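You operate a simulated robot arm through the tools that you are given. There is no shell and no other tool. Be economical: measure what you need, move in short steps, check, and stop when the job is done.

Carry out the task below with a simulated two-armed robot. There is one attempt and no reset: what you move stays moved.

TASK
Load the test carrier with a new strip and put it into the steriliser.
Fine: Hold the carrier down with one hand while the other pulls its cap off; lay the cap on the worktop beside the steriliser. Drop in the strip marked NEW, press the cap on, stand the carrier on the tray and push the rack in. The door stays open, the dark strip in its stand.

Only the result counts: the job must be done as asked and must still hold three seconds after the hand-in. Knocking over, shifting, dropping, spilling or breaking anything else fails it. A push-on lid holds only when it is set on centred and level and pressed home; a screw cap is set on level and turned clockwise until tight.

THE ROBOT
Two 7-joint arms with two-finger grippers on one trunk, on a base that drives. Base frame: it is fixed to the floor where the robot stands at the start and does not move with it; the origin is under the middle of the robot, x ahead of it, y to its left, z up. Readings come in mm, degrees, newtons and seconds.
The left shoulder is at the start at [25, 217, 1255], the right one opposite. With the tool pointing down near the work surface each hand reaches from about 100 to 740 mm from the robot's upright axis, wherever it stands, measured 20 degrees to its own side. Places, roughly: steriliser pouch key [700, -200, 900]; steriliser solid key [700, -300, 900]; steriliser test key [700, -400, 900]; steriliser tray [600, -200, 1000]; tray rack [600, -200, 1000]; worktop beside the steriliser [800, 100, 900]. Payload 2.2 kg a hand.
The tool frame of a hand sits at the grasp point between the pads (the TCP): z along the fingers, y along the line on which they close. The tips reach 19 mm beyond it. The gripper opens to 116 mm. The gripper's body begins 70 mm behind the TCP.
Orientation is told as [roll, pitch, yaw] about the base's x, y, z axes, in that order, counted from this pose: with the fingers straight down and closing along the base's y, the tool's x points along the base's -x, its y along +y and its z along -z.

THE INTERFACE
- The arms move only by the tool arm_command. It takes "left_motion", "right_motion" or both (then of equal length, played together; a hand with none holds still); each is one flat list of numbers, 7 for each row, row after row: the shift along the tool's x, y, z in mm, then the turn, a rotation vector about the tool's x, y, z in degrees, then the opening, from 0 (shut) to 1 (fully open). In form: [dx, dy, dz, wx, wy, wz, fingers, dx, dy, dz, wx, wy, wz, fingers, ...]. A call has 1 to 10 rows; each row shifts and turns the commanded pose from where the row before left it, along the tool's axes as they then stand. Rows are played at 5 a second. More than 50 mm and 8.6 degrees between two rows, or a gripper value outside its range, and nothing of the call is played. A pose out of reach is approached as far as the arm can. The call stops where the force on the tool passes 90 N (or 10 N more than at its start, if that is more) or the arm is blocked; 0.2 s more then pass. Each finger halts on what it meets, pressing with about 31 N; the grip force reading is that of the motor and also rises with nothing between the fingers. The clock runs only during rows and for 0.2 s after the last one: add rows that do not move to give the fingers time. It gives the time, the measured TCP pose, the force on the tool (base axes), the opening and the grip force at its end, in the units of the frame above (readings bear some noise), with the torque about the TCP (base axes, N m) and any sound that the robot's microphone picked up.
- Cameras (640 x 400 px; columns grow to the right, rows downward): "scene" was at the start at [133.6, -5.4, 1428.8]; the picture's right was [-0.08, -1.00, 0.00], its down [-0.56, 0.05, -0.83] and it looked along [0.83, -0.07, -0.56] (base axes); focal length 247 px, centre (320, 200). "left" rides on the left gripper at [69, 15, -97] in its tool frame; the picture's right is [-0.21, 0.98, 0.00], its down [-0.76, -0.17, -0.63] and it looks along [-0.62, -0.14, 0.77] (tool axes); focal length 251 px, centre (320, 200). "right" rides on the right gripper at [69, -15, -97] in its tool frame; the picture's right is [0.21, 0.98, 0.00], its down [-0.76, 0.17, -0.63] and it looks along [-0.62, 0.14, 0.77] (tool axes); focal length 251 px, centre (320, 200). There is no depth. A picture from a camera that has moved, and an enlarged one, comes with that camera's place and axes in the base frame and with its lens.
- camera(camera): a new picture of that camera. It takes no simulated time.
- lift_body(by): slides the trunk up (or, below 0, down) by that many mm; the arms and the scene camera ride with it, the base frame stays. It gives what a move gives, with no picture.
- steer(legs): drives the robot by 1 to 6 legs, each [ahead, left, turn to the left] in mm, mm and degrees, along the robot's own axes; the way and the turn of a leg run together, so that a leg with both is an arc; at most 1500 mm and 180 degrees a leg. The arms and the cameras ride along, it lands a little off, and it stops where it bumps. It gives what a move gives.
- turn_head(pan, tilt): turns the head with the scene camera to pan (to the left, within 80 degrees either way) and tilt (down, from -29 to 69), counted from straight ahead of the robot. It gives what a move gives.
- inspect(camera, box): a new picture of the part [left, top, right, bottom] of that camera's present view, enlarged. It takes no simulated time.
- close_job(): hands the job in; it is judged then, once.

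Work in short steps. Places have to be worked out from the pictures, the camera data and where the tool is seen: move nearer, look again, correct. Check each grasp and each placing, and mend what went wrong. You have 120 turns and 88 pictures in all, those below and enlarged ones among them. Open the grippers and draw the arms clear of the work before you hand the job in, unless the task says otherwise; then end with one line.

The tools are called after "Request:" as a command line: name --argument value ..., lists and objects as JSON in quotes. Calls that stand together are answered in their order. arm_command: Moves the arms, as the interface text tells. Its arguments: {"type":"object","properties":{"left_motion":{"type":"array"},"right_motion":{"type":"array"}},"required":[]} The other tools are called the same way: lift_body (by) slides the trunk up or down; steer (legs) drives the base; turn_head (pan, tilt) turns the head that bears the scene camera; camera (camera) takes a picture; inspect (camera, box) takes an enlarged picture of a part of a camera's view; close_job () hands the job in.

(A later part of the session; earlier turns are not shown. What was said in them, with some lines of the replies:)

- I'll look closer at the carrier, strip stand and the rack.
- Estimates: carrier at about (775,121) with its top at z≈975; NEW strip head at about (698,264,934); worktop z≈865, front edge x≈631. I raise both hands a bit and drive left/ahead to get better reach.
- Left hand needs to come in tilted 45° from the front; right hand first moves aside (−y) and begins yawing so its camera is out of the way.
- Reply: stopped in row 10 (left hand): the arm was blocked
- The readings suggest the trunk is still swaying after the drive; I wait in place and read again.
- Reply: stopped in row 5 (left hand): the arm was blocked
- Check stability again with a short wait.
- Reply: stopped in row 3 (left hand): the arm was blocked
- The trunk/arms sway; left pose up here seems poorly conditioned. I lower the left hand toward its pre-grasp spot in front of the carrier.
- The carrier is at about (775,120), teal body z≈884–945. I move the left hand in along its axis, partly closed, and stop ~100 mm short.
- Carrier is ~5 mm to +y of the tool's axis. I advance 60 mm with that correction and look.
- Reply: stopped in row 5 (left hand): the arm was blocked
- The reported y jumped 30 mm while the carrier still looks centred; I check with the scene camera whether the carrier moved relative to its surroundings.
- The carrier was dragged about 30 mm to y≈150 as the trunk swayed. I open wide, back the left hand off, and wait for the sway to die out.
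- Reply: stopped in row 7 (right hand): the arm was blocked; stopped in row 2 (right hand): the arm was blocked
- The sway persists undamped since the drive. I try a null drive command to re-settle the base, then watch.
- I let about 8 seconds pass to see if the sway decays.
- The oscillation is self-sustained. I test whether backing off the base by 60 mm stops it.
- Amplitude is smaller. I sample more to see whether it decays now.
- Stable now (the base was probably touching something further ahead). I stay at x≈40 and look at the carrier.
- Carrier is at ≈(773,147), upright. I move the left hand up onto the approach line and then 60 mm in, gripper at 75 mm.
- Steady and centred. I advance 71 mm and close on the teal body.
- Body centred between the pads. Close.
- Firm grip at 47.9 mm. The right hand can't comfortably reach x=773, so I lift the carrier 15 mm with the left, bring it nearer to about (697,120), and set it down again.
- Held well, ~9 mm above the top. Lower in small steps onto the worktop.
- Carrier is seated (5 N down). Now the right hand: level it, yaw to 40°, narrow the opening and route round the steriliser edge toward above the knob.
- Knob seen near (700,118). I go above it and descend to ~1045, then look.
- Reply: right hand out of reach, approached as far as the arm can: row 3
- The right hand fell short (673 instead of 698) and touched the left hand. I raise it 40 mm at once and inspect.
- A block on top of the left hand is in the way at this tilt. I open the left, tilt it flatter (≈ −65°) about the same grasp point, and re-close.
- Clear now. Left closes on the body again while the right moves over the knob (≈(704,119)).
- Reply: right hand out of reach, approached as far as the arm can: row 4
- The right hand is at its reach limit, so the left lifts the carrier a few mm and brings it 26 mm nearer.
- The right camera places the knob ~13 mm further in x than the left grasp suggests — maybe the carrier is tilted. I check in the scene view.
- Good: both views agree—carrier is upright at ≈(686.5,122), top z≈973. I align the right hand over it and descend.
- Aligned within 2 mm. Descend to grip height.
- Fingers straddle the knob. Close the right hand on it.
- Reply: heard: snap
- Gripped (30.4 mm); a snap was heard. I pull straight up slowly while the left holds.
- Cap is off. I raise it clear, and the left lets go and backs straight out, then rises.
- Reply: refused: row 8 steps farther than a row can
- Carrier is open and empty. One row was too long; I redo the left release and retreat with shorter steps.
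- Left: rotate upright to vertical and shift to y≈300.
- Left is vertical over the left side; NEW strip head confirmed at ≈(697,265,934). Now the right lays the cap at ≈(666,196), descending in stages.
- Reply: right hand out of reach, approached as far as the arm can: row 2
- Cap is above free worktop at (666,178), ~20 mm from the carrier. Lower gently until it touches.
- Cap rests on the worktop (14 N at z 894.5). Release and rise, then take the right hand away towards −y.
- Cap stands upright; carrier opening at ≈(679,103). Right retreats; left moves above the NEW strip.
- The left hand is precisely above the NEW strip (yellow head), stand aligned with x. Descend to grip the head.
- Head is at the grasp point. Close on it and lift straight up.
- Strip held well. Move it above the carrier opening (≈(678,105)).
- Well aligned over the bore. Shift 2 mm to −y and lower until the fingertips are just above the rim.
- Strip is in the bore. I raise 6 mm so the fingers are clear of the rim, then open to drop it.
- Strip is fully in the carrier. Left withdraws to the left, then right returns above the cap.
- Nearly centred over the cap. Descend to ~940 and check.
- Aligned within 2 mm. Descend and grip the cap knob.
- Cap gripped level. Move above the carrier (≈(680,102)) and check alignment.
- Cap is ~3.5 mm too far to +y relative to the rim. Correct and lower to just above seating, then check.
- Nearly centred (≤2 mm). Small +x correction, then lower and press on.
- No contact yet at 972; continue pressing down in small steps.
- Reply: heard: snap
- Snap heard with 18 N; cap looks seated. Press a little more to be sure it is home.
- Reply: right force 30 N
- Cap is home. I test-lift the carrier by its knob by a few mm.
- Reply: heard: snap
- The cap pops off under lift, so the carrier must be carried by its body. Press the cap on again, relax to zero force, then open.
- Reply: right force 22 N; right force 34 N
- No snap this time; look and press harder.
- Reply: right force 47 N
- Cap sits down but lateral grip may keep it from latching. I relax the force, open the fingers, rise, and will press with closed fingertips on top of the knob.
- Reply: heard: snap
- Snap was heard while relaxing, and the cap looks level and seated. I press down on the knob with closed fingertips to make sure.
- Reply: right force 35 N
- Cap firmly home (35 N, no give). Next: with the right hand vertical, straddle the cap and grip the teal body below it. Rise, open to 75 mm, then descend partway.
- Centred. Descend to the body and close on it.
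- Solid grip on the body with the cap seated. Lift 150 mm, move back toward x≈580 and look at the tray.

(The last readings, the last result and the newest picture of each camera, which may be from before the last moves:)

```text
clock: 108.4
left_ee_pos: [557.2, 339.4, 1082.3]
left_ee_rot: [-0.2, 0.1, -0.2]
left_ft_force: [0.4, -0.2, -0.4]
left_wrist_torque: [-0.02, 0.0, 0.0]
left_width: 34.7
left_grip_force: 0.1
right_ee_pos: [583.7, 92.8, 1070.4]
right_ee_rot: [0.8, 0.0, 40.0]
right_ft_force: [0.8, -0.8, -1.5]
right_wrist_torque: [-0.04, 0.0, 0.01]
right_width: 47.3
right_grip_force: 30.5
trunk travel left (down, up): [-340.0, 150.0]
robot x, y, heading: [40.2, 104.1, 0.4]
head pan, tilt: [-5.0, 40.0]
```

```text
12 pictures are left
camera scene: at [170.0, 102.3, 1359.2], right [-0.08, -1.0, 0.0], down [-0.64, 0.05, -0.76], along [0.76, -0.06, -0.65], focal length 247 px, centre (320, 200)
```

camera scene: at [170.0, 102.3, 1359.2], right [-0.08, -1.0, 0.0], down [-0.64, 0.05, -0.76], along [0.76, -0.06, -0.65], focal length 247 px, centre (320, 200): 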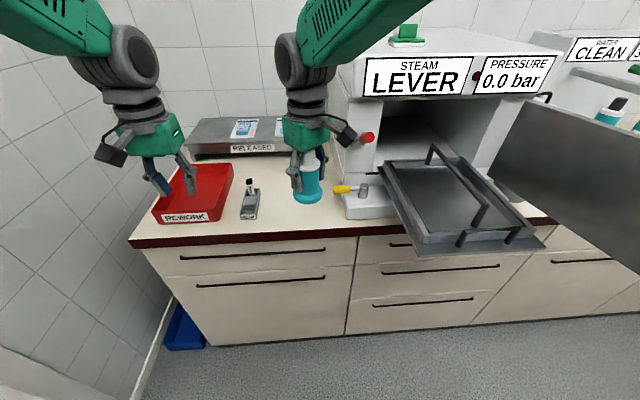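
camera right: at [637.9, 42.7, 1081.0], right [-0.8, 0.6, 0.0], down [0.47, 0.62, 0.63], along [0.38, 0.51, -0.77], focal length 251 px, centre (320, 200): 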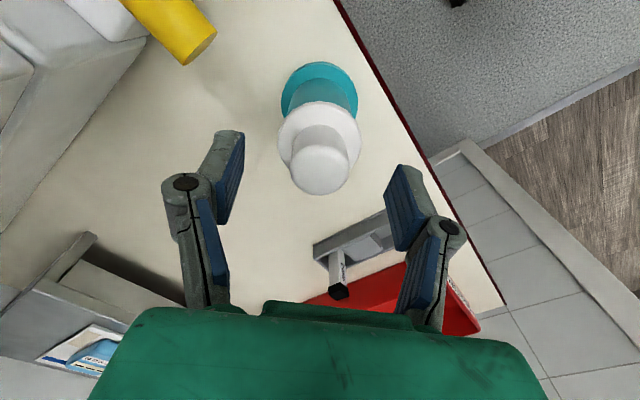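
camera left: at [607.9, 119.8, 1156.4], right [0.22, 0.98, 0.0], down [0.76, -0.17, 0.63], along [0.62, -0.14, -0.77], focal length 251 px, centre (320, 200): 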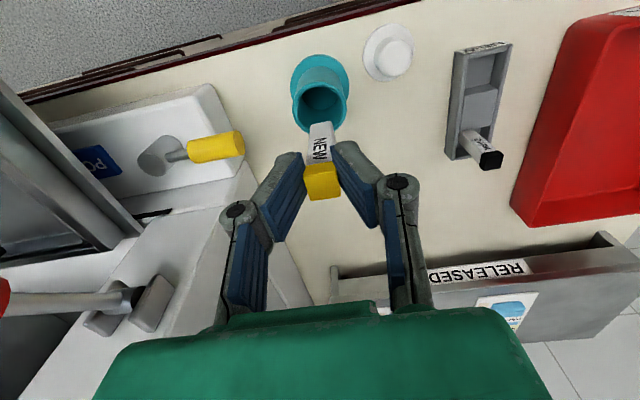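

Carrier held upright. Zoom on the tray to locate its floor and handle.

Request:
inspect --camera "scene" --box '[360, 130, 560, 260]'

```text
3.08 times, centred on (460, 195) of scene
camera zoom: at [170.0, 102.3, 1359.2], right [-0.08, -1.0, 0.0], down [-0.64, 0.05, -0.76], along [0.76, -0.06, -0.65], focal length 760 px, centre (-111, 215)
```

zoom: 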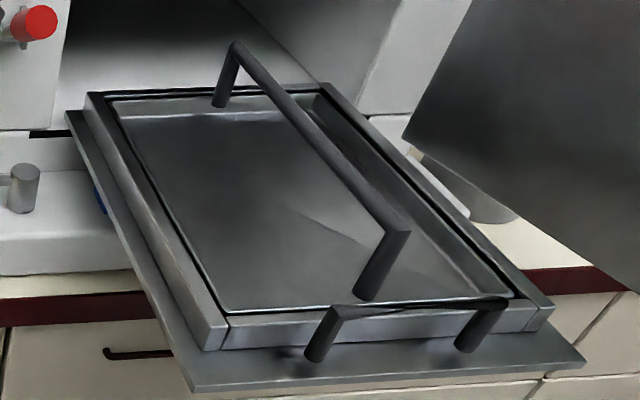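

Tray floor ≈ z 1000, handle bar along x at y≈−230 (top ≈1060), free floor on the left side y −135…−225. I raise the carrier and bring it in front of that lane.

Request:
arm_command --right_motion '[14.5, 12.2, -36, 0, 0, 0, 0.3, 14.5, 12.2, -36, 0, 0, 0, 0.3, 24.8, -29.6, 0, 0, 0, 0, 0.3, 24.8, -29.6, 0, 0, 0, 0, 0.3, 24.8, -29.6, 0, 0, 0, 0, 0.3, 24.8, -29.6, 0, 0, 0, 0, 0.3, 24.8, -29.6, 0, 0, 0, 0, 0.3, 24.8, -29.6, 0, 0, 0, 0, 0.3, 24.8, -29.6, 0, 0, 0, 0, 0.3, 0, 0, 0, 0, 0, 0, 0.3]'

Request:
arm_command --right_motion '[0, 0, 0, 0, 0, -8.4, 0.3, 0, 0, 0, 0, 0, -8.4, 0.3, 0, 0, 0, 0, 0, -8.4, 0.3, 0, 0, 0, 0, 0, -8.4, 0.3, 0, 0, 0, 0, 0, -8.4, 0.3, 0, 0, 0, 0, 0, -7.6, 0.3, 0, 0, 0, 0, 0, 0, 0.3]'

Request:
camera --camera "right"

```text
clock: 110.6
left_ee_pos: [558.2, 337.3, 1083.2]
left_ee_rot: [-0.1, -0.1, -0.1]
left_ft_force: [-0.1, -1.2, -0.4]
left_wrist_torque: [-0.01, 0.01, 0.07]
left_width: 34.7
left_grip_force: 0.0
right_ee_pos: [543.6, -175.9, 1143.7]
right_ee_rot: [0.1, 0.0, 40.6]
right_ft_force: [0.0, -0.8, -1.3]
right_wrist_torque: [0.01, -0.03, -0.02]
right_width: 47.6
right_grip_force: 31.0
trunk travel left (down, up): [-340.0, 150.0]
robot x, y, heading: [35.6, 107.9, 0.9]
head pan, tilt: [-5.0, 40.0]
```

```text
clock: 112.2
left_ee_pos: [557.4, 338.2, 1082.1]
left_ee_rot: [-0.2, -0.1, -0.1]
left_ft_force: [-0.4, 0.2, 0.6]
left_wrist_torque: [-0.01, -0.04, 0.0]
left_width: 34.9
left_grip_force: 0.0
right_ee_pos: [545.8, -175.2, 1143.2]
right_ee_rot: [0.0, -0.1, 90.3]
right_ft_force: [0.4, 0.6, -0.7]
right_wrist_torque: [0.0, 0.05, -0.04]
right_width: 47.5
right_grip_force: 31.0
trunk travel left (down, up): [-340.0, 150.0]
robot x, y, heading: [42.2, 105.4, 0.4]
head pan, tilt: [-5.0, 40.0]
```

```text
10 pictures are left
camera right: at [560.3, -244.0, 1239.4], right [-0.98, -0.22, 0.0], down [-0.17, 0.75, 0.63], along [-0.14, 0.62, -0.77], focal length 251 px, centre (320, 200)
```

right: 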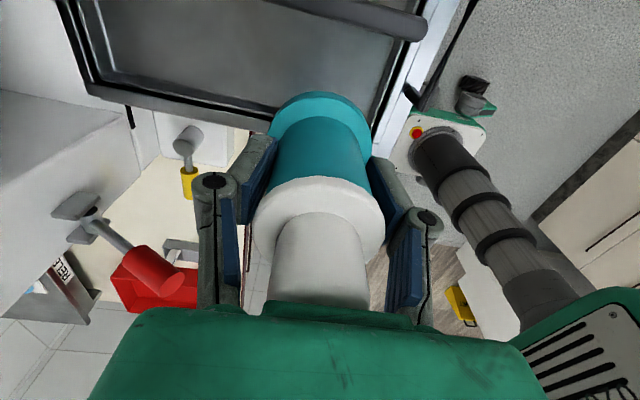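

The tray lane centre is y≈−190. Move to (600,−190), descend to ~1068 and check.

Request:
arm_command --right_motion '[7.5, -27, 0, 0, 0, 0, 0.3, 7.5, -27, 0, 0, 0, 0, 0.3, 0, 0, 25, 0, 0, 0, 0.3, 0, 0, 25, 0, 0, 0, 0.3, 0, 0, 22, 0, 0, 0, 0.3, 0, 0, 0, 0, 0, 0, 0.3, 0, 0, 0, 0, 0, 0, 0.3]'

Request:
inspect --camera "scene" --box '[360, 110, 520, 250]'

Request:
camera --camera "right"

```text
clock: 113.8
left_ee_pos: [557.9, 337.9, 1083.4]
left_ee_rot: [-0.2, 0.0, -0.2]
left_ft_force: [0.0, -0.2, -0.7]
left_wrist_torque: [0.01, -0.01, 0.01]
left_width: 34.8
left_grip_force: 0.0
right_ee_pos: [599.4, -189.7, 1072.3]
right_ee_rot: [0.1, -0.1, 90.2]
right_ft_force: [-0.2, -0.4, -1.2]
right_wrist_torque: [-0.04, 0.0, -0.01]
right_width: 47.6
right_grip_force: 30.8
trunk travel left (down, up): [-340.0, 150.0]
robot x, y, heading: [41.2, 106.6, 0.5]
head pan, tilt: [-5.0, 40.0]
```

```text
2.86 times, centred on (440, 180) of scene
camera zoom: at [170.4, 99.9, 1359.1], right [-0.08, -1.0, 0.0], down [-0.64, 0.05, -0.76], along [0.76, -0.06, -0.65], focal length 706 px, centre (-23, 257)
```

zoom: 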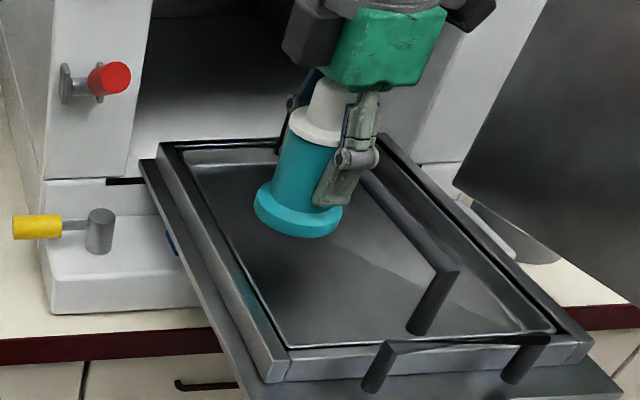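

```text
8 pictures are left
camera right: at [615.0, -259.4, 1168.2], right [-0.98, -0.22, 0.0], down [-0.17, 0.75, 0.63], along [-0.14, 0.62, -0.77], focal length 251 px, centre (320, 200)
```

right: 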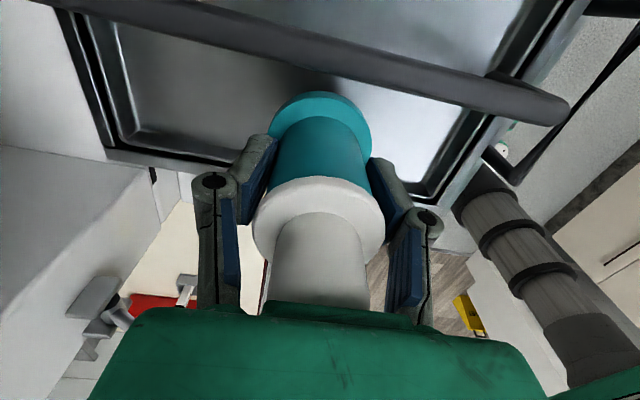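

Shift 7 mm away from the left wall and lower toward the tray floor.

Request:
arm_command --right_motion '[7, 0, 0, 0, 0, 0, 0.3, 0, 0, 10, 0, 0, 0, 0.3, 0, 0, 7, 0, 0, 0, 0.3, 0, 0, 3, 0, 0, 0, 0.3, 0, 0, 0, 0, 0, 0, 0.3]'

Request:
arm_command --right_motion '[0, 0, 3, 0, 0, 0, 0.3, 0, 0, 2, 0, 0, 0, 0.3, 0, 0, 0, 0, 0, 0, 0.3]'

```text
clock: 115.0
left_ee_pos: [558.0, 337.9, 1081.9]
left_ee_rot: [-0.2, 0.0, -0.2]
left_ft_force: [-0.4, 0.5, -0.2]
left_wrist_torque: [-0.01, 0.0, 0.0]
left_width: 35.0
left_grip_force: 0.0
right_ee_pos: [599.0, -197.3, 1050.1]
right_ee_rot: [0.1, -0.1, 90.2]
right_ft_force: [-0.2, -0.2, -0.8]
right_wrist_torque: [0.0, -0.02, 0.0]
right_width: 47.5
right_grip_force: 30.9
trunk travel left (down, up): [-340.0, 150.0]
robot x, y, heading: [37.0, 107.0, 0.9]
head pan, tilt: [-5.0, 40.0]
```

```text
clock: 115.8
left_ee_pos: [556.9, 338.2, 1082.1]
left_ee_rot: [-0.1, 0.0, -0.3]
left_ft_force: [-0.1, -0.2, 0.1]
left_wrist_torque: [0.01, 0.0, -0.01]
left_width: 34.9
left_grip_force: 0.1
right_ee_pos: [598.8, -197.8, 1045.6]
right_ee_rot: [0.1, -0.2, 90.2]
right_ft_force: [-0.1, 0.7, -0.7]
right_wrist_torque: [-0.02, 0.0, 0.01]
right_width: 47.5
right_grip_force: 30.8
trunk travel left (down, up): [-340.0, 150.0]
robot x, y, heading: [38.2, 104.2, 0.5]
head pan, tilt: [-5.0, 40.0]
```

No contact yet; look for the remaining gap.

Request:
inspect --camera "scene" --box '[390, 130, 490, 210]'

```text
5.00 times, centred on (440, 170) of scene
camera zoom: at [170.0, 99.8, 1359.2], right [-0.08, -1.0, 0.0], down [-0.64, 0.05, -0.76], along [0.76, -0.06, -0.65], focal length 1235 px, centre (-280, 350)
```

zoom: 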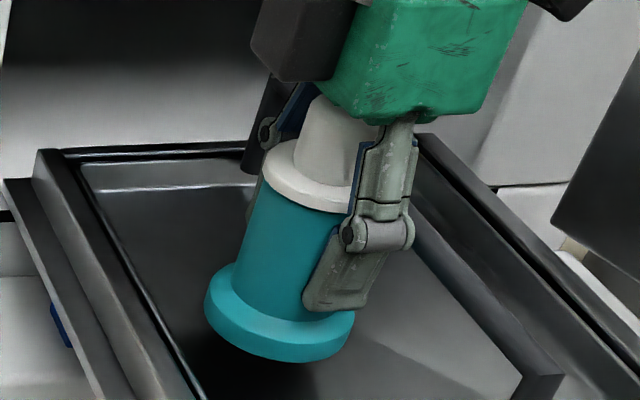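

Gap unclear; lower in 2–3 mm steps until force appears.

Request:
arm_command --right_motion '[0, 0, 3, 0, 0, 0, 0.3, 0, 0, 3, 0, 0, 0, 0.3, 0, 0, 0, 0, 0, 0, 0.3]'

Request:
arm_command --right_motion '[0, 0, 2, 0, 0, 0, 0.3, 0, 0, 2, 0, 0, 0, 0.3, 0, 0, 0, 0, 0, 0, 0.3]'

```text
clock: 116.6
left_ee_pos: [557.8, 337.5, 1082.9]
left_ee_rot: [-0.1, 0.0, -0.2]
left_ft_force: [0.8, 0.8, 0.7]
left_wrist_torque: [0.01, 0.01, -0.02]
left_width: 34.9
left_grip_force: 0.1
right_ee_pos: [599.4, -196.8, 1039.0]
right_ee_rot: [0.0, -0.1, 90.2]
right_ft_force: [-0.2, 0.3, -1.1]
right_wrist_torque: [0.01, 0.01, -0.01]
right_width: 47.8
right_grip_force: 31.3
trunk travel left (down, up): [-340.0, 150.0]
robot x, y, heading: [41.4, 105.1, 0.4]
head pan, tilt: [-5.0, 40.0]
```

```text
clock: 117.4
left_ee_pos: [558.3, 337.6, 1083.7]
left_ee_rot: [-0.1, -0.1, -0.2]
left_ft_force: [0.9, 0.3, 0.7]
left_wrist_torque: [0.0, -0.02, -0.01]
left_width: 34.6
left_grip_force: 0.1
right_ee_pos: [599.3, -197.0, 1034.9]
right_ee_rot: [0.2, -0.1, 90.3]
right_ft_force: [-0.1, 0.0, -1.5]
right_wrist_torque: [-0.01, 0.02, -0.03]
right_width: 47.7
right_grip_force: 31.0
trunk travel left (down, up): [-340.0, 150.0]
robot x, y, heading: [41.7, 105.2, 0.5]
head pan, tilt: [-5.0, 40.0]
```

Still free; continue.

Request:
arm_command --right_motion '[0, 0, 2.5, 0, 0, 0, 0.3, 0, 0, 2.5, 0, 0, 0, 0.3, 0, 0, 0, 0, 0, 0, 0.3]'

Request:
arm_command --right_motion '[0, 0, 2.5, 0, 0, 0, 0.3, 0, 0, 0, 0, 0, 0, 0.3]'

```text
clock: 118.2
left_ee_pos: [556.7, 338.6, 1083.4]
left_ee_rot: [-0.1, -0.2, -0.3]
left_ft_force: [0.1, 0.6, 0.2]
left_wrist_torque: [0.02, 0.03, -0.02]
left_width: 34.6
left_grip_force: 0.0
right_ee_pos: [599.3, -197.3, 1030.7]
right_ee_rot: [0.0, -0.1, 90.2]
right_ft_force: [0.2, -0.1, -1.1]
right_wrist_torque: [-0.01, 0.01, 0.02]
right_width: 47.4
right_grip_force: 31.1
trunk travel left (down, up): [-340.0, 150.0]
robot x, y, heading: [38.8, 105.6, 0.6]
head pan, tilt: [-5.0, 40.0]
```

```text
clock: 118.8
left_ee_pos: [556.4, 338.3, 1083.7]
left_ee_rot: [-0.1, 0.0, -0.3]
left_ft_force: [0.0, -0.2, 0.5]
left_wrist_torque: [0.01, 0.02, -0.01]
left_width: 34.6
left_grip_force: 0.0
right_ee_pos: [599.4, -197.0, 1029.2]
right_ee_rot: [0.2, -0.1, 90.2]
right_ft_force: [1.1, 0.8, -1.7]
right_wrist_torque: [-0.01, -0.03, 0.02]
right_width: 47.5
right_grip_force: 30.9
trunk travel left (down, up): [-340.0, 150.0]
robot x, y, heading: [36.1, 106.2, 0.9]
head pan, tilt: [-5.0, 40.0]
```

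Continue down in small increments.

Request:
arm_command --right_motion '[0, 0, 2, 0, 0, 0, 0.3, 0, 0, 2, 0, 0, 0, 0.3, 0, 0, 0, 0, 0, 0, 0.3]'

Request:
camera --camera "right"

```text
clock: 119.6
left_ee_pos: [556.2, 338.9, 1084.2]
left_ee_rot: [-0.1, -0.1, -0.1]
left_ft_force: [-0.5, 0.0, -0.7]
left_wrist_torque: [-0.02, 0.03, -0.02]
left_width: 35.1
left_grip_force: 0.1
right_ee_pos: [599.7, -197.2, 1027.8]
right_ee_rot: [-0.3, 0.0, 90.2]
right_ft_force: [2.0, -4.2, 24.5]
right_wrist_torque: [-0.25, 0.05, 0.0]
right_width: 47.4
right_grip_force: 30.5
trunk travel left (down, up): [-340.0, 150.0]
robot x, y, heading: [40.0, 100.8, 0.6]
head pan, tilt: [-5.0, 40.0]
```

```text
6 pictures are left
camera right: at [614.1, -265.3, 1123.3], right [-0.98, -0.22, -0.01], down [-0.17, 0.76, 0.63], along [-0.13, 0.62, -0.77], focal length 251 px, centre (320, 200)
```

right: 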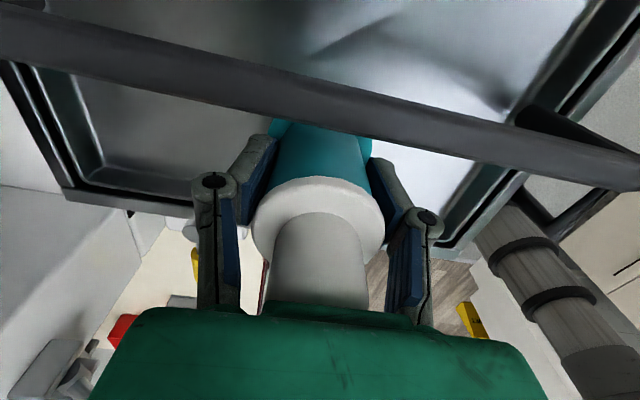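

Contact at 24 N: the carrier stands on the tray floor (z≈983). Relax the press, open, and rise clear.

Request:
arm_command --right_motion '[0, 0, -3.5, 0, 0, 0, 0.3, 0, 0, 0, 0, 0, 0, 0.42, 0, 0, 0, 0, 0, 0, 0.55, 0, 0, 0, 0, 0, 0, 0.62, 0, 0, 0, 0, 0, 0, 0.62, 0, 0, -15, 0, 0, 0, 0.62, 0, 0, -35, 0, 0, 0, 0.62, 0, 0, -40, 0, 0, 0, 0.62, 0, 0, -40, 0, 0, 0, 0.62, 0, 0, 0, 0, 0, 0, 0.62]'

Request:
inspect --camera "scene" --box '[370, 110, 550, 260]'

```text
clock: 121.8
left_ee_pos: [557.7, 338.0, 1082.8]
left_ee_rot: [-0.3, -0.1, -0.1]
left_ft_force: [-0.1, 0.1, -0.5]
left_wrist_torque: [0.01, 0.03, -0.05]
left_width: 34.7
left_grip_force: 0.1
right_ee_pos: [598.8, -196.4, 1157.7]
right_ee_rot: [0.0, -0.1, 90.2]
right_ft_force: [0.0, 1.1, 0.0]
right_wrist_torque: [0.05, 0.01, -0.01]
right_width: 71.9
right_grip_force: 0.0
trunk travel left (down, up): [-340.0, 150.0]
robot x, y, heading: [38.7, 106.2, 0.3]
head pan, tilt: [-5.0, 40.0]
```

```text
2.67 times, centred on (460, 185) of scene
camera zoom: at [170.1, 100.2, 1359.1], right [-0.08, -1.0, 0.0], down [-0.64, 0.05, -0.76], along [0.76, -0.06, -0.65], focal length 659 px, centre (-53, 240)
```

zoom: 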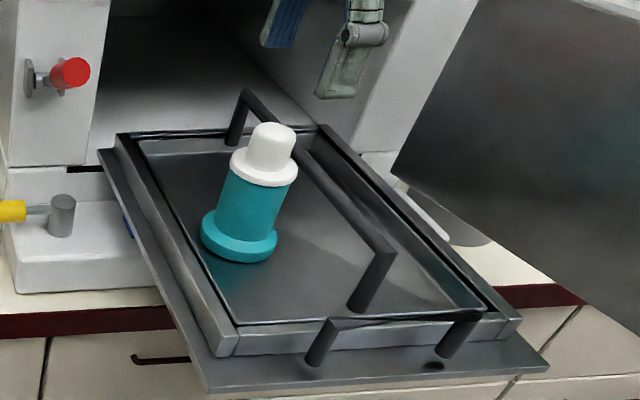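

The carrier stands upright on the tray with its cap on. Before pushing, I zoom on the rack's front handle.

Request:
inspect --camera "scene" --box '[430, 195, 530, 255]'

```text
6.40 times, centred on (480, 225) of scene
camera zoom: at [170.1, 100.2, 1359.1], right [-0.08, -1.0, 0.0], down [-0.64, 0.05, -0.76], along [0.76, -0.06, -0.65], focal length 1581 px, centre (-704, 40)
```

zoom: 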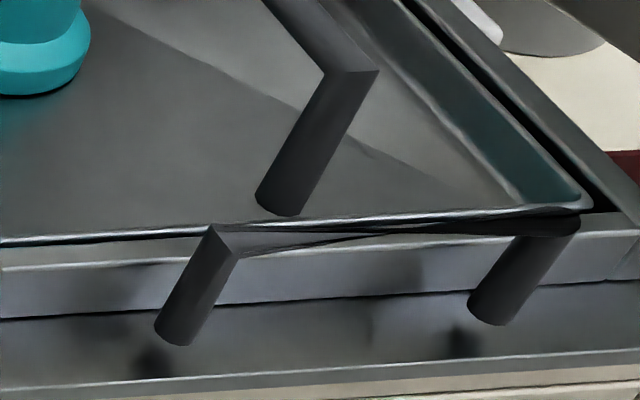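

Handle: posts on the rack plate at x≈468, bar z≈1005, y −206…−320. I retract the right hand to x≈410, close it, and turn it to yaw 0 then tilt it forward for pushing.

Request:
arm_command --right_motion '[0, 38, 0, 0, 0, 0, 0.4, 0, 38, 0, 0, 0, 0, 0.2, 0, 38, 0, 0, 0, 0, 0, 0, 38, 0, 0, 0, 0, 0, 0, 38, 0, 0, 0, 0, 0, 0, 0, 0, 0, 0, 8.5, 0, 0, 0, 0, 0, 0, 8.5, 0, 0, 0, 0, 0, 0, 8.5, 0, 0, 0, 0, 0, 0, 8.5, 0, 0, 0, 0, 0, 0, 8.5, 0]'

Request:
arm_command --right_motion '[0, 0, 0, 0, 0, 8.5, 0, 0, 0, 0, 0, 0, 8.5, 0, 0, 0, 0, 0, 0, 8.5, 0, 0, 0, 0, 0, 0, 8.5, 0, 0, 0, 0, 0, 0, 8.5, 0, 0, 0, 0, 0, 0, 4.5, 0, 0, 0, 0, 0, 0, 0, 0]'

Request:
arm_command --right_motion '[0, 0, 0, 0, -8.5, 0, 0, 0, 0, 0, 0, -8.5, 0, 0, 0, 0, 0, 0, -8.5, 0, 0, 0, 0, 0, 0, -8.5, 0, 0, 0, 0, 0, 0, -8.5, 0, 0, 0, 0, 0, 0, -8.5, 0, 0, 0, 0, 0, 0, -8.5, 0, 0, 0, 0, 0, 0, 0, 0, 0]'

```text
clock: 124.0
left_ee_pos: [556.7, 334.3, 1083.9]
left_ee_rot: [0.0, -0.2, -0.2]
left_ft_force: [-0.3, 0.4, -0.5]
left_wrist_torque: [0.0, 0.02, 0.04]
left_width: 34.8
left_grip_force: 0.1
right_ee_pos: [408.5, -201.0, 1157.6]
right_ee_rot: [0.2, 0.0, 47.6]
right_ft_force: [1.1, -0.5, -1.0]
right_wrist_torque: [0.0, 0.02, 0.03]
right_width: 0.0
right_grip_force: 28.7
trunk travel left (down, up): [-340.0, 150.0]
robot x, y, heading: [38.8, 102.7, 0.6]
head pan, tilt: [-5.0, 40.0]
```

```text
clock: 125.6
left_ee_pos: [557.0, 338.1, 1083.2]
left_ee_rot: [-0.2, 0.0, -0.1]
left_ft_force: [1.1, 0.2, -0.1]
left_wrist_torque: [0.01, -0.02, 0.02]
left_width: 35.0
left_grip_force: 0.0
right_ee_pos: [409.4, -198.7, 1157.1]
right_ee_rot: [0.0, 0.2, 0.7]
right_ft_force: [0.1, -0.5, 0.6]
right_wrist_torque: [0.0, 0.0, 0.04]
right_width: 0.0
right_grip_force: 27.9
trunk travel left (down, up): [-340.0, 150.0]
robot x, y, heading: [39.4, 105.5, 0.7]
head pan, tilt: [-5.0, 40.0]
```

```text
clock: 127.4
left_ee_pos: [556.9, 337.4, 1083.9]
left_ee_rot: [-0.1, -0.1, -0.2]
left_ft_force: [-0.1, 0.0, 0.0]
left_wrist_torque: [-0.01, 0.03, -0.01]
left_width: 34.7
left_grip_force: 0.1
right_ee_pos: [495.9, -206.2, 1203.3]
right_ee_rot: [0.3, -59.4, 0.5]
right_ft_force: [-1.1, 0.3, 0.1]
right_wrist_torque: [-0.01, -0.03, 0.0]
right_width: 0.0
right_grip_force: 28.4
right hand out of reach, approached as far as the arm can: row 4, 5, 6, 7
trunk travel left (down, up): [-340.0, 150.0]
robot x, y, heading: [40.9, 105.9, 0.8]
head pan, tilt: [-5.0, 40.0]
```

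Too close for the tilted pose, so I drive back 100 mm and then place the closed fingertips in front of the rack handle.

Request:
steer --legs '[[-100, 0, 0]]'

Request:
arm_command --right_motion '[30, -4, 24, 0, 0, 0, 0, 30, -4, 24, 0, 0, 0, 0, 30, -4, 24, 0, 0, 0, 0, 0, 0, 0, 0, 0, 0, 0, 0, 0, 0, 0, 0, 0, 0, 0, 0, 0, 0, 0, 0, 0]'

```text
clock: 128.6
left_ee_pos: [458.4, 338.1, 1083.5]
left_ee_rot: [-0.2, 0.0, 0.0]
left_ft_force: [-0.3, 0.9, 0.2]
left_wrist_torque: [-0.03, -0.02, 0.0]
left_width: 34.8
left_grip_force: 0.0
right_ee_pos: [396.5, -204.1, 1204.2]
right_ee_rot: [0.0, -59.4, 0.7]
right_ft_force: [-0.1, 0.3, -0.1]
right_wrist_torque: [0.01, 0.02, -0.04]
right_width: 0.0
right_grip_force: 28.0
trunk travel left (down, up): [-340.0, 150.0]
robot x, y, heading: [-57.3, 112.1, 0.8]
head pan, tilt: [-5.0, 40.0]
```

```text
clock: 130.0
left_ee_pos: [457.4, 338.3, 1085.1]
left_ee_rot: [-0.1, -0.3, -0.2]
left_ft_force: [0.1, -0.4, -0.2]
left_wrist_torque: [-0.02, 0.01, 0.02]
left_width: 34.7
left_grip_force: 0.0
right_ee_pos: [422.1, -218.5, 1093.1]
right_ee_rot: [0.1, -59.5, 0.7]
right_ft_force: [0.1, 0.3, 0.5]
right_wrist_torque: [0.01, 0.0, 0.0]
right_width: 0.1
right_grip_force: 28.5
right hand out of reach, approached as far as the arm can: row 1
trunk travel left (down, up): [-340.0, 150.0]
robot x, y, heading: [-57.2, 102.8, 0.8]
head pan, tilt: [-5.0, 40.0]
```

Stable. Continue down in front of the handle.

Request:
arm_command --right_motion '[25, -6, 11, 0, 0, 0, 0, 25, -6, 12, 0, 0, 0, 0, 23, -5, 12, 0, 0, 0, 0, 0, 0, 0, 0, 0, 0, 0, 0, 0, 0, 0, 0, 0, 0]'

Request:
inspect --camera "scene" --box '[340, 90, 540, 250]'

```text
clock: 131.2
left_ee_pos: [456.8, 338.8, 1085.2]
left_ee_rot: [-0.2, -0.3, -0.2]
left_ft_force: [0.3, 0.2, 0.1]
left_wrist_torque: [0.02, 0.02, 0.01]
left_width: 34.9
left_grip_force: 0.1
right_ee_pos: [414.6, -225.6, 1021.7]
right_ee_rot: [1.3, -59.5, 0.6]
right_ft_force: [0.4, -0.2, -0.2]
right_wrist_torque: [0.04, 0.03, 0.04]
right_width: 0.0
right_grip_force: 28.7
right hand out of reach, approached as far as the arm can: row 3
trunk travel left (down, up): [-340.0, 150.0]
robot x, y, heading: [-59.3, 104.4, 0.7]
head pan, tilt: [-5.0, 40.0]
```

```text
2.50 times, centred on (440, 170) of scene
camera zoom: at [70.8, 97.9, 1359.3], right [-0.08, -1.0, 0.0], down [-0.64, 0.05, -0.76], along [0.76, -0.06, -0.65], focal length 618 px, centre (20, 275)
```

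zoom: 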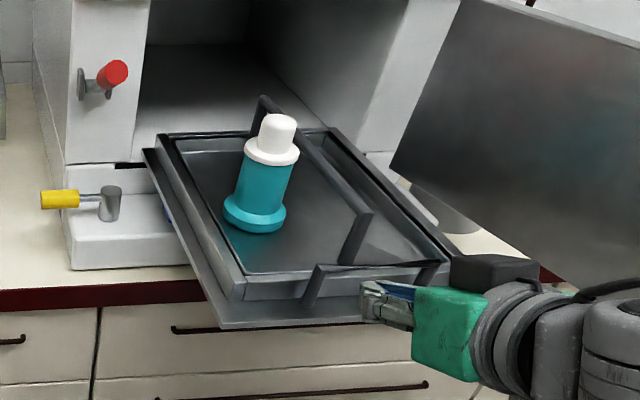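

Fingertips are in front of the handle. Move forward gently to make contact.

Request:
arm_command --right_motion '[-3, 0, 13, 0, 0, 0, 0, -3, 0, 13, 0, 0, 0, 0, -5, 0, 12, 0, 0, 0, 0, 0, 0, 0, 0, 0, 0, 0]'

Request:
arm_command --right_motion '[-7.6, 0, 12.9, 0, 0, 0, 0, -7.6, 0, 12.9, 0, 0, 0, 0, 0, 0, 0, 0, 0, 0, 0]'

```text
clock: 131.8
left_ee_pos: [453.7, 340.3, 1086.0]
left_ee_rot: [-0.3, -0.4, -0.2]
left_ft_force: [0.7, 0.2, 0.7]
left_wrist_torque: [-0.01, 0.04, 0.05]
left_width: 34.8
left_grip_force: 0.0
right_ee_pos: [444.3, -232.4, 1042.3]
right_ee_rot: [-1.2, -64.8, 2.0]
right_ft_force: [-0.2, 0.5, 16.8]
right_wrist_torque: [0.1, -0.15, 0.02]
right_width: 5.7
right_grip_force: 28.3
trunk travel left (down, up): [-340.0, 150.0]
robot x, y, heading: [-59.5, 108.3, 0.6]
head pan, tilt: [-5.0, 40.0]
stopped in row 2 (right hand): the force on the tool passed its limit at 103 N (the readings are from after the stop); the commanded pose is now the measured one
```

```text
clock: 132.6
left_ee_pos: [455.3, 340.0, 1085.9]
left_ee_rot: [-0.3, -0.3, -0.1]
left_ft_force: [-0.3, 0.5, 0.1]
left_wrist_torque: [-0.02, -0.01, -0.01]
left_width: 35.0
left_grip_force: 0.0
right_ee_pos: [476.0, -232.5, 1042.1]
right_ee_rot: [-1.0, -64.3, 1.8]
right_ft_force: [0.8, -0.6, -0.3]
right_wrist_torque: [-0.01, 0.04, -0.03]
right_width: 0.0
right_grip_force: 28.8
trunk travel left (down, up): [-340.0, 150.0]
robot x, y, heading: [-56.2, 107.2, 0.8]
head pan, tilt: [-5.0, 40.0]
```

A hard bump (103 N) lifted the fingers over the bar. I back off first, then check the state of the tray.

Request:
arm_command --right_motion '[10, 0, -17, 0, 0, 0, 0, 10, 0, -17, 0, 0, 0, 0, 10, 0, -17, 0, 0, 0, 0, 0, 0, 0, 0, 0, 0, 0, 0, 0, 0, 0, 0, 0, 0]'

Request:
inspect --camera "scene" --box '[360, 110, 520, 240]'

```text
clock: 133.8
left_ee_pos: [454.3, 338.3, 1085.0]
left_ee_rot: [-0.2, -0.4, -0.1]
left_ft_force: [0.2, -0.9, 0.3]
left_wrist_torque: [0.02, 0.0, 0.0]
left_width: 35.1
left_grip_force: 0.1
right_ee_pos: [435.3, -235.2, 1038.4]
right_ee_rot: [-0.9, -64.3, 1.8]
right_ft_force: [-0.1, 0.1, -0.2]
right_wrist_torque: [-0.01, 0.02, 0.01]
right_width: 0.0
right_grip_force: 28.6
right hand out of reach, approached as far as the arm can: row 3
trunk travel left (down, up): [-340.0, 150.0]
robot x, y, heading: [-55.6, 101.5, 0.3]
head pan, tilt: [-5.0, 40.0]
```

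```text
3.08 times, centred on (440, 175) of scene
camera zoom: at [71.6, 97.2, 1359.3], right [-0.08, -1.0, 0.0], down [-0.64, 0.05, -0.76], along [0.76, -0.06, -0.65], focal length 760 px, centre (-49, 277)
```

zoom: 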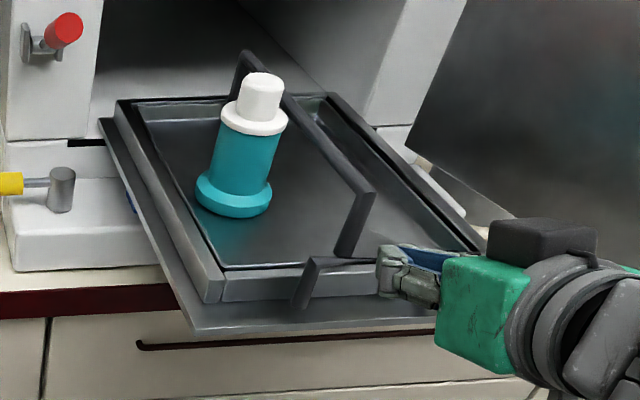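

Tray and carrier are unharmed. The tilted fingertip got pushed upward; I reduce the tilt to −30° so the finger's front side pushes the bar, and set it lower in front of the handle.

Request:
arm_command --right_motion '[0, 0, 0, 0, 8.5, 0, 0, 0, 0, 0, 0, 8.5, 0, 0, 0, 0, 0, 0, 8.5, 0, 0, 0, 0, 0, 0, 8.6, 0, 0, 0, 0, 0, 0, 0, 0, 0]'

```text
clock: 134.9
left_ee_pos: [455.1, 339.0, 1085.5]
left_ee_rot: [-0.1, -0.4, -0.1]
left_ft_force: [0.6, 0.0, 1.0]
left_wrist_torque: [-0.03, 0.0, -0.01]
left_width: 34.9
left_grip_force: 0.2
right_ee_pos: [435.5, -234.8, 1037.7]
right_ee_rot: [-0.4, -30.1, 1.0]
right_ft_force: [-0.1, -0.3, 0.7]
right_wrist_torque: [0.01, 0.01, -0.01]
right_width: 0.2
right_grip_force: 28.3
trunk travel left (down, up): [-340.0, 150.0]
robot x, y, heading: [-58.9, 103.2, 0.5]
head pan, tilt: [-5.0, 40.0]
```

Back 17 mm, then down 35 mm.

Request:
arm_command --right_motion '[14.7, -5, -8.5, 0, 0, 0, 0, 6, -3, 10, 0, 0, 0, 0, 6, -2, 10, 0, 0, 0, 0, 5.5, 0, 10, 0, 0, 0, 0, 0, 0, 0, 0, 0, 0, 0]'

```text
clock: 136.2
left_ee_pos: [455.6, 338.7, 1085.7]
left_ee_rot: [-0.2, -0.3, 0.0]
left_ft_force: [-0.5, 0.4, -0.3]
left_wrist_torque: [0.01, 0.0, -0.01]
left_width: 34.8
left_grip_force: 0.0
right_ee_pos: [418.5, -246.1, 1005.1]
right_ee_rot: [-0.5, -30.2, 1.1]
right_ft_force: [0.0, 0.3, -0.1]
right_wrist_torque: [0.0, 0.0, -0.04]
right_width: 0.2
right_grip_force: 28.3
trunk travel left (down, up): [-340.0, 150.0]
robot x, y, heading: [-57.8, 103.9, 0.3]
head pan, tilt: [-5.0, 40.0]
```

Now creep forward, 4 mm per row.

Request:
arm_command --right_motion '[-3.5, 0, 2, 0, 0, 0, 0, -3.5, 0, 2, 0, 0, 0, 0, -3.5, 0, 2, 0, 0, 0, 0, -3.5, 0, 2, 0, 0, 0, 0, -3.5, 0, 2, 0, 0, 0, 0, -3.5, 0, 2, 0, 0, 0, 0, -3.5, 0, 2, 0, 0, 0, 0]'

```text
clock: 137.8
left_ee_pos: [455.9, 338.4, 1086.9]
left_ee_rot: [-0.2, -0.5, -0.1]
left_ft_force: [0.2, 0.1, -0.4]
left_wrist_torque: [0.03, 0.01, 0.0]
left_width: 35.0
left_grip_force: 0.1
right_ee_pos: [447.0, -244.7, 1004.7]
right_ee_rot: [-0.5, -30.2, 1.1]
right_ft_force: [-0.8, 0.5, 0.1]
right_wrist_torque: [0.03, -0.02, 0.02]
right_width: 0.3
right_grip_force: 28.6
trunk travel left (down, up): [-340.0, 150.0]
robot x, y, heading: [-55.3, 101.6, 0.9]
head pan, tilt: [-5.0, 40.0]
```

No contact yet; keep creeping.

Request:
arm_command --right_motion '[-3.5, 0, 2, 0, 0, 0, 0, -3.5, 0, 2, 0, 0, 0, 0, -3.5, 0, 2, 0, 0, 0, 0, -3.5, 0, 2, 0, 0, 0, 0, -3.5, 0, 2, 0, 0, 0, 0]'

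```text
clock: 138.9
left_ee_pos: [454.8, 338.8, 1085.1]
left_ee_rot: [-0.2, -0.5, 0.0]
left_ft_force: [0.0, -0.7, -0.3]
left_wrist_torque: [-0.02, 0.0, 0.01]
left_width: 34.9
left_grip_force: 0.1
right_ee_pos: [466.4, -244.2, 1004.1]
right_ee_rot: [-0.5, -30.3, 1.1]
right_ft_force: [-0.2, 0.4, -0.3]
right_wrist_torque: [0.02, -0.02, -0.03]
right_width: 0.0
right_grip_force: 29.3
trunk travel left (down, up): [-340.0, 150.0]
robot x, y, heading: [-57.2, 105.1, 0.4]
head pan, tilt: [-5.0, 40.0]
```

Still free; continue to creep (the rack was probably nudged in by the bump).

Request:
arm_command --right_motion '[-3.5, 0, 2, 0, 0, 0, 0, -3.5, 0, 2, 0, 0, 0, 0, -3.5, 0, 2, 0, 0, 0, 0, -3.5, 0, 2, 0, 0, 0, 0]'

Request:
camera --camera "right"

```text
clock: 139.9
left_ee_pos: [455.6, 339.7, 1084.8]
left_ee_rot: [-0.1, -0.4, -0.1]
left_ft_force: [-0.2, 0.5, -0.1]
left_wrist_torque: [-0.06, -0.03, -0.01]
left_width: 34.7
left_grip_force: 0.0
right_ee_pos: [484.5, -245.4, 1004.1]
right_ee_rot: [-0.5, -30.4, 1.2]
right_ft_force: [0.3, -0.7, 0.3]
right_wrist_torque: [0.01, 0.02, -0.01]
right_width: 0.3
right_grip_force: 28.5
trunk travel left (down, up): [-340.0, 150.0]
robot x, y, heading: [-58.2, 103.5, 0.7]
head pan, tilt: [-5.0, 40.0]
```

```text
1 pictures are left
camera right: at [375.4, -261.2, 1053.1], right [-0.2, 0.97, -0.11], down [0.33, 0.18, 0.93], along [0.92, 0.15, -0.36], focal length 251 px, centre (320, 200)
```

right: 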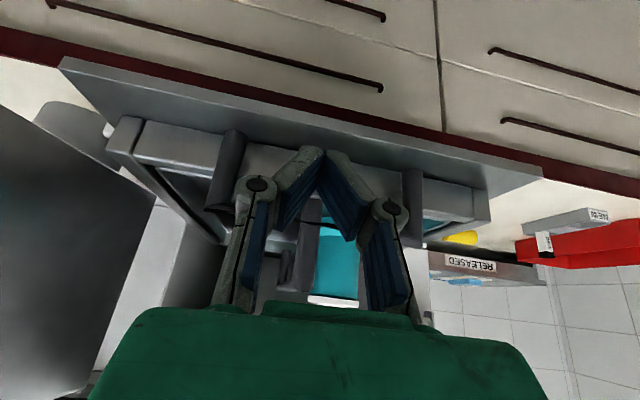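

The rack appears to slide with almost no resistance (plate edge now ≈ x 485). I keep pushing slowly.

Request:
arm_command --right_motion '[-5.2, 0, 3, 0, 0, 0, 0, -5.2, 0, 3, 0, 0, 0, 0, -5.2, 0, 3, 0, 0, 0, 0, -5.2, 0, 3, 0, 0, 0, 0, -5.2, 0, 3, 0, 0, 0, 0, -5.2, 0, 3, 0, 0, 0, 0, -5.2, 0, 3, 0, 0, 0, 0, -5.2, 0, 3, 0, 0, 0, 0]'

```text
clock: 141.8
left_ee_pos: [454.4, 339.2, 1085.4]
left_ee_rot: [-0.2, -0.4, -0.1]
left_ft_force: [0.7, 0.6, 0.3]
left_wrist_torque: [-0.01, 0.01, 0.02]
left_width: 34.7
left_grip_force: 0.0
right_ee_pos: [533.0, -243.5, 1003.6]
right_ee_rot: [-0.5, -30.3, 1.1]
right_ft_force: [-0.5, -0.1, 0.3]
right_wrist_torque: [-0.01, -0.02, 0.02]
right_width: 0.0
right_grip_force: 28.5
trunk travel left (down, up): [-340.0, 150.0]
robot x, y, heading: [-56.8, 101.7, 0.5]
head pan, tilt: [-5.0, 40.0]
```

Continue pushing.

Request:
arm_command --right_motion '[-5.2, 0, 3, 0, 0, 0, 0, -5.2, 0, 3, 0, 0, 0, 0, -5.2, 0, 3, 0, 0, 0, 0, -5.2, 0, 3, 0, 0, 0, 0, -5.2, 0, 3, 0, 0, 0, 0, -5.2, 0, 3, 0, 0, 0, 0, -5.2, 0, 3, 0, 0, 0, 0, -5.2, 0, 3, 0, 0, 0, 0, -5.2, 0, 3, 0, 0, 0, 0, -5.2, 0, 3, 0, 0, 0, 0]'

Request:
arm_command --right_motion '[-5.2, 0, 3, 0, 0, 0, 0, -5.2, 0, 3, 0, 0, 0, 0, -5.2, 0, 3, 0, 0, 0, 0, -5.2, 0, 3, 0, 0, 0, 0, -5.2, 0, 3, 0, 0, 0, 0, -5.2, 0, 3, 0, 0, 0, 0, -5.2, 0, 3, 0, 0, 0, 0]'

```text
clock: 143.9
left_ee_pos: [455.3, 338.6, 1085.8]
left_ee_rot: [-0.2, -0.2, -0.1]
left_ft_force: [0.1, -0.1, 0.3]
left_wrist_torque: [-0.01, 0.01, 0.0]
left_width: 34.9
left_grip_force: 0.0
right_ee_pos: [591.9, -243.0, 1005.6]
right_ee_rot: [-0.4, -30.3, 1.1]
right_ft_force: [0.3, 0.0, -1.0]
right_wrist_torque: [-0.01, 0.02, -0.01]
right_width: 0.0
right_grip_force: 28.6
trunk travel left (down, up): [-340.0, 150.0]
robot x, y, heading: [-54.9, 105.0, 0.5]
head pan, tilt: [-5.0, 40.0]
```

```text
clock: 145.6
left_ee_pos: [455.0, 338.6, 1085.4]
left_ee_rot: [-0.1, -0.3, 0.0]
left_ft_force: [-0.3, -1.2, -0.7]
left_wrist_torque: [-0.05, 0.02, 0.01]
left_width: 34.9
left_grip_force: 0.1
right_ee_pos: [634.9, -243.2, 1004.5]
right_ee_rot: [-0.6, -30.3, 1.1]
right_ft_force: [0.0, 0.3, 0.1]
right_wrist_torque: [-0.02, 0.0, 0.02]
right_width: 0.0
right_grip_force: 28.1
trunk travel left (down, up): [-340.0, 150.0]
robot x, y, heading: [-56.7, 106.0, 0.6]
head pan, tilt: [-5.0, 40.0]
```

Continue slowly, watching for the end stop.

Request:
arm_command --right_motion '[-3.5, 0, 2, 0, 0, 0, 0, -3.5, 0, 2, 0, 0, 0, 0, -3.5, 0, 2, 0, 0, 0, 0, -3.5, 0, 2, 0, 0, 0, 0, -3.5, 0, 2, 0, 0, 0, 0, -3.5, 0, 2, 0, 0, 0, 0, -3.5, 0, 2, 0, 0, 0, 0, -3.5, 0, 2, 0, 0, 0, 0]'

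```text
clock: 147.3
left_ee_pos: [454.8, 338.7, 1085.8]
left_ee_rot: [-0.2, -0.3, -0.1]
left_ft_force: [0.3, -0.5, 0.3]
left_wrist_torque: [0.03, 0.0, -0.02]
left_width: 34.7
left_grip_force: 0.1
right_ee_pos: [665.6, -242.6, 1004.7]
right_ee_rot: [-0.5, -30.2, 1.1]
right_ft_force: [-0.4, -0.6, -0.1]
right_wrist_torque: [-0.04, -0.02, -0.01]
right_width: 0.0
right_grip_force: 28.1
trunk travel left (down, up): [-340.0, 150.0]
robot x, y, heading: [-56.4, 103.9, 0.2]
head pan, tilt: [-5.0, 40.0]
```

Continue.

Request:
arm_command --right_motion '[-3.5, 0, 2, 0, 0, 0, 0, -3.5, 0, 2, 0, 0, 0, 0, -3.5, 0, 2, 0, 0, 0, 0, -3.5, 0, 2, 0, 0, 0, 0, -3.5, 0, 2, 0, 0, 0, 0, -3.5, 0, 2, 0, 0, 0, 0]'

```text
clock: 148.8
left_ee_pos: [455.9, 338.2, 1084.8]
left_ee_rot: [-0.3, -0.4, 0.0]
left_ft_force: [0.2, -0.5, 0.0]
left_wrist_torque: [-0.05, -0.02, 0.0]
left_width: 34.6
left_grip_force: 0.1
right_ee_pos: [690.7, -242.5, 1005.2]
right_ee_rot: [-0.4, -30.3, 1.1]
right_ft_force: [0.5, 0.3, 0.1]
right_wrist_torque: [-0.02, -0.01, 0.0]
right_width: 0.1
right_grip_force: 29.0
trunk travel left (down, up): [-340.0, 150.0]
robot x, y, heading: [-59.0, 105.1, 1.0]
head pan, tilt: [-5.0, 40.0]
```

Continue in small steps to the stop.

Request:
arm_command --right_motion '[-3.5, 0, 2, 0, 0, 0, 0, -3.5, 0, 2, 0, 0, 0, 0, -3.5, 0, 2, 0, 0, 0, 0, -3.5, 0, 2, 0, 0, 0, 0, -3.5, 0, 2, 0, 0, 0, 0]'

```text
clock: 149.9
left_ee_pos: [455.1, 338.8, 1086.5]
left_ee_rot: [-0.1, -0.4, 0.0]
left_ft_force: [0.6, 0.0, -0.1]
left_wrist_torque: [0.02, -0.02, 0.03]
left_width: 34.9
left_grip_force: 0.0
right_ee_pos: [709.6, -242.2, 1005.8]
right_ee_rot: [-0.4, -30.2, 1.1]
right_ft_force: [-0.6, -0.7, -0.7]
right_wrist_torque: [-0.01, 0.01, -0.01]
right_width: 0.0
right_grip_force: 28.1
trunk travel left (down, up): [-340.0, 150.0]
robot x, y, heading: [-52.9, 108.4, 0.5]
head pan, tilt: [-5.0, 40.0]
```

Continue a little further.

Request:
arm_command --right_motion '[-3.5, 0, 2, 0, 0, 0, 0, -3.5, 0, 2, 0, 0, 0, 0, -3.5, 0, 2, 0, 0, 0, 0, -3.5, 0, 2, 0, 0, 0, 0]'

```text
clock: 150.9
left_ee_pos: [455.0, 339.2, 1084.8]
left_ee_rot: [-0.2, -0.3, -0.1]
left_ft_force: [-0.3, 0.0, 0.3]
left_wrist_torque: [-0.04, 0.03, -0.01]
left_width: 34.8
left_grip_force: 0.1
right_ee_pos: [727.5, -240.7, 1005.7]
right_ee_rot: [-0.5, -30.2, 1.1]
right_ft_force: [0.6, 0.4, -0.2]
right_wrist_torque: [-0.03, 0.01, 0.0]
right_width: 0.0
right_grip_force: 28.8
trunk travel left (down, up): [-340.0, 150.0]
robot x, y, heading: [-57.3, 104.6, 0.4]
head pan, tilt: [-5.0, 40.0]
```

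I use the last picture to see where the rack is.

Request:
inspect --camera "scene" --box '[340, 80, 540, 230]'

```text
2.67 times, centred on (440, 155) of scene
camera zoom: at [74.4, 98.8, 1359.1], right [-0.08, -1.0, 0.0], down [-0.65, 0.05, -0.76], along [0.76, -0.06, -0.65], focal length 659 px, centre (0, 320)
```

zoom: 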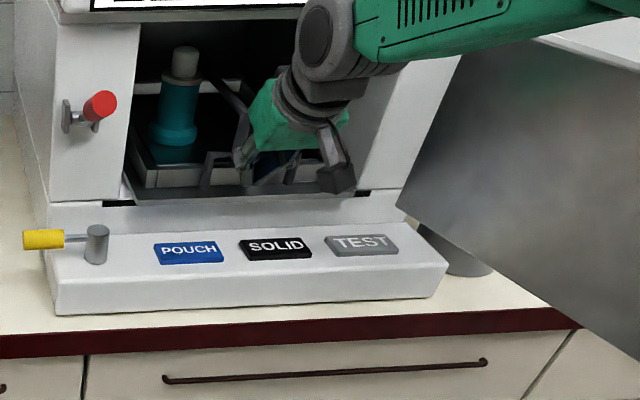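

The rack is almost fully in and the carrier stands upright inside. Keep creeping until the stop is felt.

Request:
arm_command --right_motion '[-3.5, 0, 2, 0, 0, 0, 0, -3.5, 0, 2, 0, 0, 0, 0, -3.5, 0, 2, 0, 0, 0, 0, -3.5, 0, 2, 0, 0, 0, 0]'

```text
clock: 151.9
left_ee_pos: [455.3, 338.6, 1086.1]
left_ee_rot: [-0.3, -0.5, -0.1]
left_ft_force: [0.5, -0.1, -0.3]
left_wrist_torque: [-0.02, -0.01, -0.01]
left_width: 34.7
left_grip_force: 0.1
right_ee_pos: [744.0, -240.9, 1006.2]
right_ee_rot: [-0.5, -30.2, 1.1]
right_ft_force: [0.0, 0.4, 0.6]
right_wrist_torque: [0.01, -0.03, 0.0]
right_width: 0.0
right_grip_force: 28.4
trunk travel left (down, up): [-340.0, 150.0]
robot x, y, heading: [-57.4, 105.6, 0.6]
head pan, tilt: [-5.0, 40.0]
```

Continue.

Request:
arm_command --right_motion '[-2.6, 0, 1.5, 0, 0, 0, 0, -2.6, 0, 1.5, 0, 0, 0, 0, -2.6, 0, 1.5, 0, 0, 0, 0, -2.6, 0, 1.5, 0, 0, 0, 0]'

Request:
arm_command --right_motion '[-2.6, 0, 1.5, 0, 0, 0, 0, -2.6, 0, 1.5, 0, 0, 0, 0]'

```text
clock: 152.9
left_ee_pos: [455.1, 339.1, 1085.7]
left_ee_rot: [-0.2, -0.4, -0.2]
left_ft_force: [0.0, -0.3, -0.4]
left_wrist_torque: [0.02, -0.02, 0.01]
left_width: 34.8
left_grip_force: 0.0
right_ee_pos: [755.2, -241.3, 1006.0]
right_ee_rot: [-0.4, -30.2, 1.1]
right_ft_force: [0.1, 0.4, -1.4]
right_wrist_torque: [0.0, 0.05, -0.03]
right_width: 0.3
right_grip_force: 28.3
trunk travel left (down, up): [-340.0, 150.0]
robot x, y, heading: [-60.1, 104.8, 0.5]
head pan, tilt: [-5.0, 40.0]
```

```text
clock: 153.6
left_ee_pos: [451.8, 340.2, 1087.4]
left_ee_rot: [-0.2, -0.5, -0.2]
left_ft_force: [0.3, -0.4, 0.1]
left_wrist_torque: [0.01, 0.01, -0.02]
left_width: 34.9
left_grip_force: 0.1
right_ee_pos: [756.7, -241.3, 1006.1]
right_ee_rot: [-0.5, -29.9, 1.0]
right_ft_force: [-33.3, 1.5, -2.5]
right_wrist_torque: [-0.13, -0.39, -0.45]
right_width: 0.0
right_grip_force: 28.2
trunk travel left (down, up): [-340.0, 150.0]
robot x, y, heading: [-56.5, 104.1, 0.7]
head pan, tilt: [-5.0, 40.0]
```

End stop reached (33 N at the fingertips). One gentle extra push, then draw the hand straight back.

Request:
arm_command --right_motion '[-2.2, 0, 1.2, 0, 0, 0, 0, 0, 0, 0, 0, 0, 0, 0]'

Request:
arm_command --right_motion '[3.5, 0, -2, 0, 0, 0, 0, 3.5, 0, -2, 0, 0, 0, 0, 8.7, 0, -5, 0, 0, 0, 0, 26, 0, -15, 0, 0, 0, 0, 26, 0, -15, 0, 0, 0, 0, 35, 0, -20, 0, 0, 0, 0, 35, 0, -20, 0, 0, 0, 0, 35, 0, -20, 0, 0, 0, 0, 0, 0, 0, 0, 0, 0, 0]'

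```text
clock: 154.2
left_ee_pos: [449.2, 338.1, 1088.0]
left_ee_rot: [-0.2, -0.7, 0.0]
left_ft_force: [0.8, 0.1, -0.6]
left_wrist_torque: [0.02, 0.0, 0.03]
left_width: 34.9
left_grip_force: 0.1
right_ee_pos: [755.5, -240.4, 1005.3]
right_ee_rot: [-0.4, -29.7, 1.1]
right_ft_force: [-51.0, 0.8, -4.8]
right_wrist_torque: [-0.07, -0.53, -0.58]
right_width: 0.1
right_grip_force: 28.5
trunk travel left (down, up): [-340.0, 150.0]
robot x, y, heading: [-53.4, 106.3, 0.2]
head pan, tilt: [-5.0, 40.0]
```

```text
clock: 156.2
left_ee_pos: [455.9, 338.9, 1084.4]
left_ee_rot: [-0.3, -0.2, -0.1]
left_ft_force: [1.0, 0.2, 0.1]
left_wrist_torque: [-0.03, 0.03, 0.01]
left_width: 34.8
left_grip_force: 0.1
right_ee_pos: [561.4, -240.6, 1003.3]
right_ee_rot: [-0.5, -30.3, 1.1]
right_ft_force: [0.8, 0.8, -0.4]
right_wrist_torque: [0.01, 0.01, 0.0]
right_width: 0.0
right_grip_force: 28.2
trunk travel left (down, up): [-340.0, 150.0]
robot x, y, heading: [-58.9, 101.7, 0.5]
head pan, tilt: [-5.0, 40.0]
```

Rigid stop confirmed. Draw the right hand further back and open both grippers.

Request:
arm_command --right_motion '[30, 0, -17, 0, 0, 0, 0, 30, 0, -17, 0, 0, 0, 0.3, 0, 0, -30, 0, 0, 0, 0.7, 0, 0, -30, 0, 0, 0, 1, 0, 0, 0, 0, 0, 0, 1]' --left_motion '[0, 0, 0, 0, 0, 0, 0.5, 0, 0, 0, 0, 0, 0, 0.8, 0, 0, 0, 0, 0, 0, 1, 0, 0, 0, 0, 0, 0, 1, 0, 0, 0, 0, 0, 0, 1]'

```text
clock: 157.3
left_ee_pos: [456.5, 338.9, 1084.7]
left_ee_rot: [-0.2, -0.4, -0.1]
left_ft_force: [-0.5, -0.6, -0.6]
left_wrist_torque: [0.0, 0.04, -0.04]
left_width: 116.1
left_grip_force: 0.1
right_ee_pos: [464.4, -243.4, 1054.0]
right_ee_rot: [-0.4, -30.1, 1.1]
right_ft_force: [0.1, 0.3, 0.1]
right_wrist_torque: [0.01, -0.01, 0.01]
right_width: 116.0
right_grip_force: 0.0
trunk travel left (down, up): [-340.0, 150.0]
robot x, y, heading: [-58.0, 105.4, 0.7]
head pan, tilt: [-5.0, 40.0]
```

Both hands are open and clear of the work, so I hand the job in.

Request:
close_job

```text
The job is handed in.
```

The NEW strip is in the carrier, its cap is pressed on, and the carrier is on the tray with the rack pushed in to its stop. The door is open and the dark strip is still in its stand. I had no pictures left to confirm the carrier was still upright after the last few centimetres of the push.
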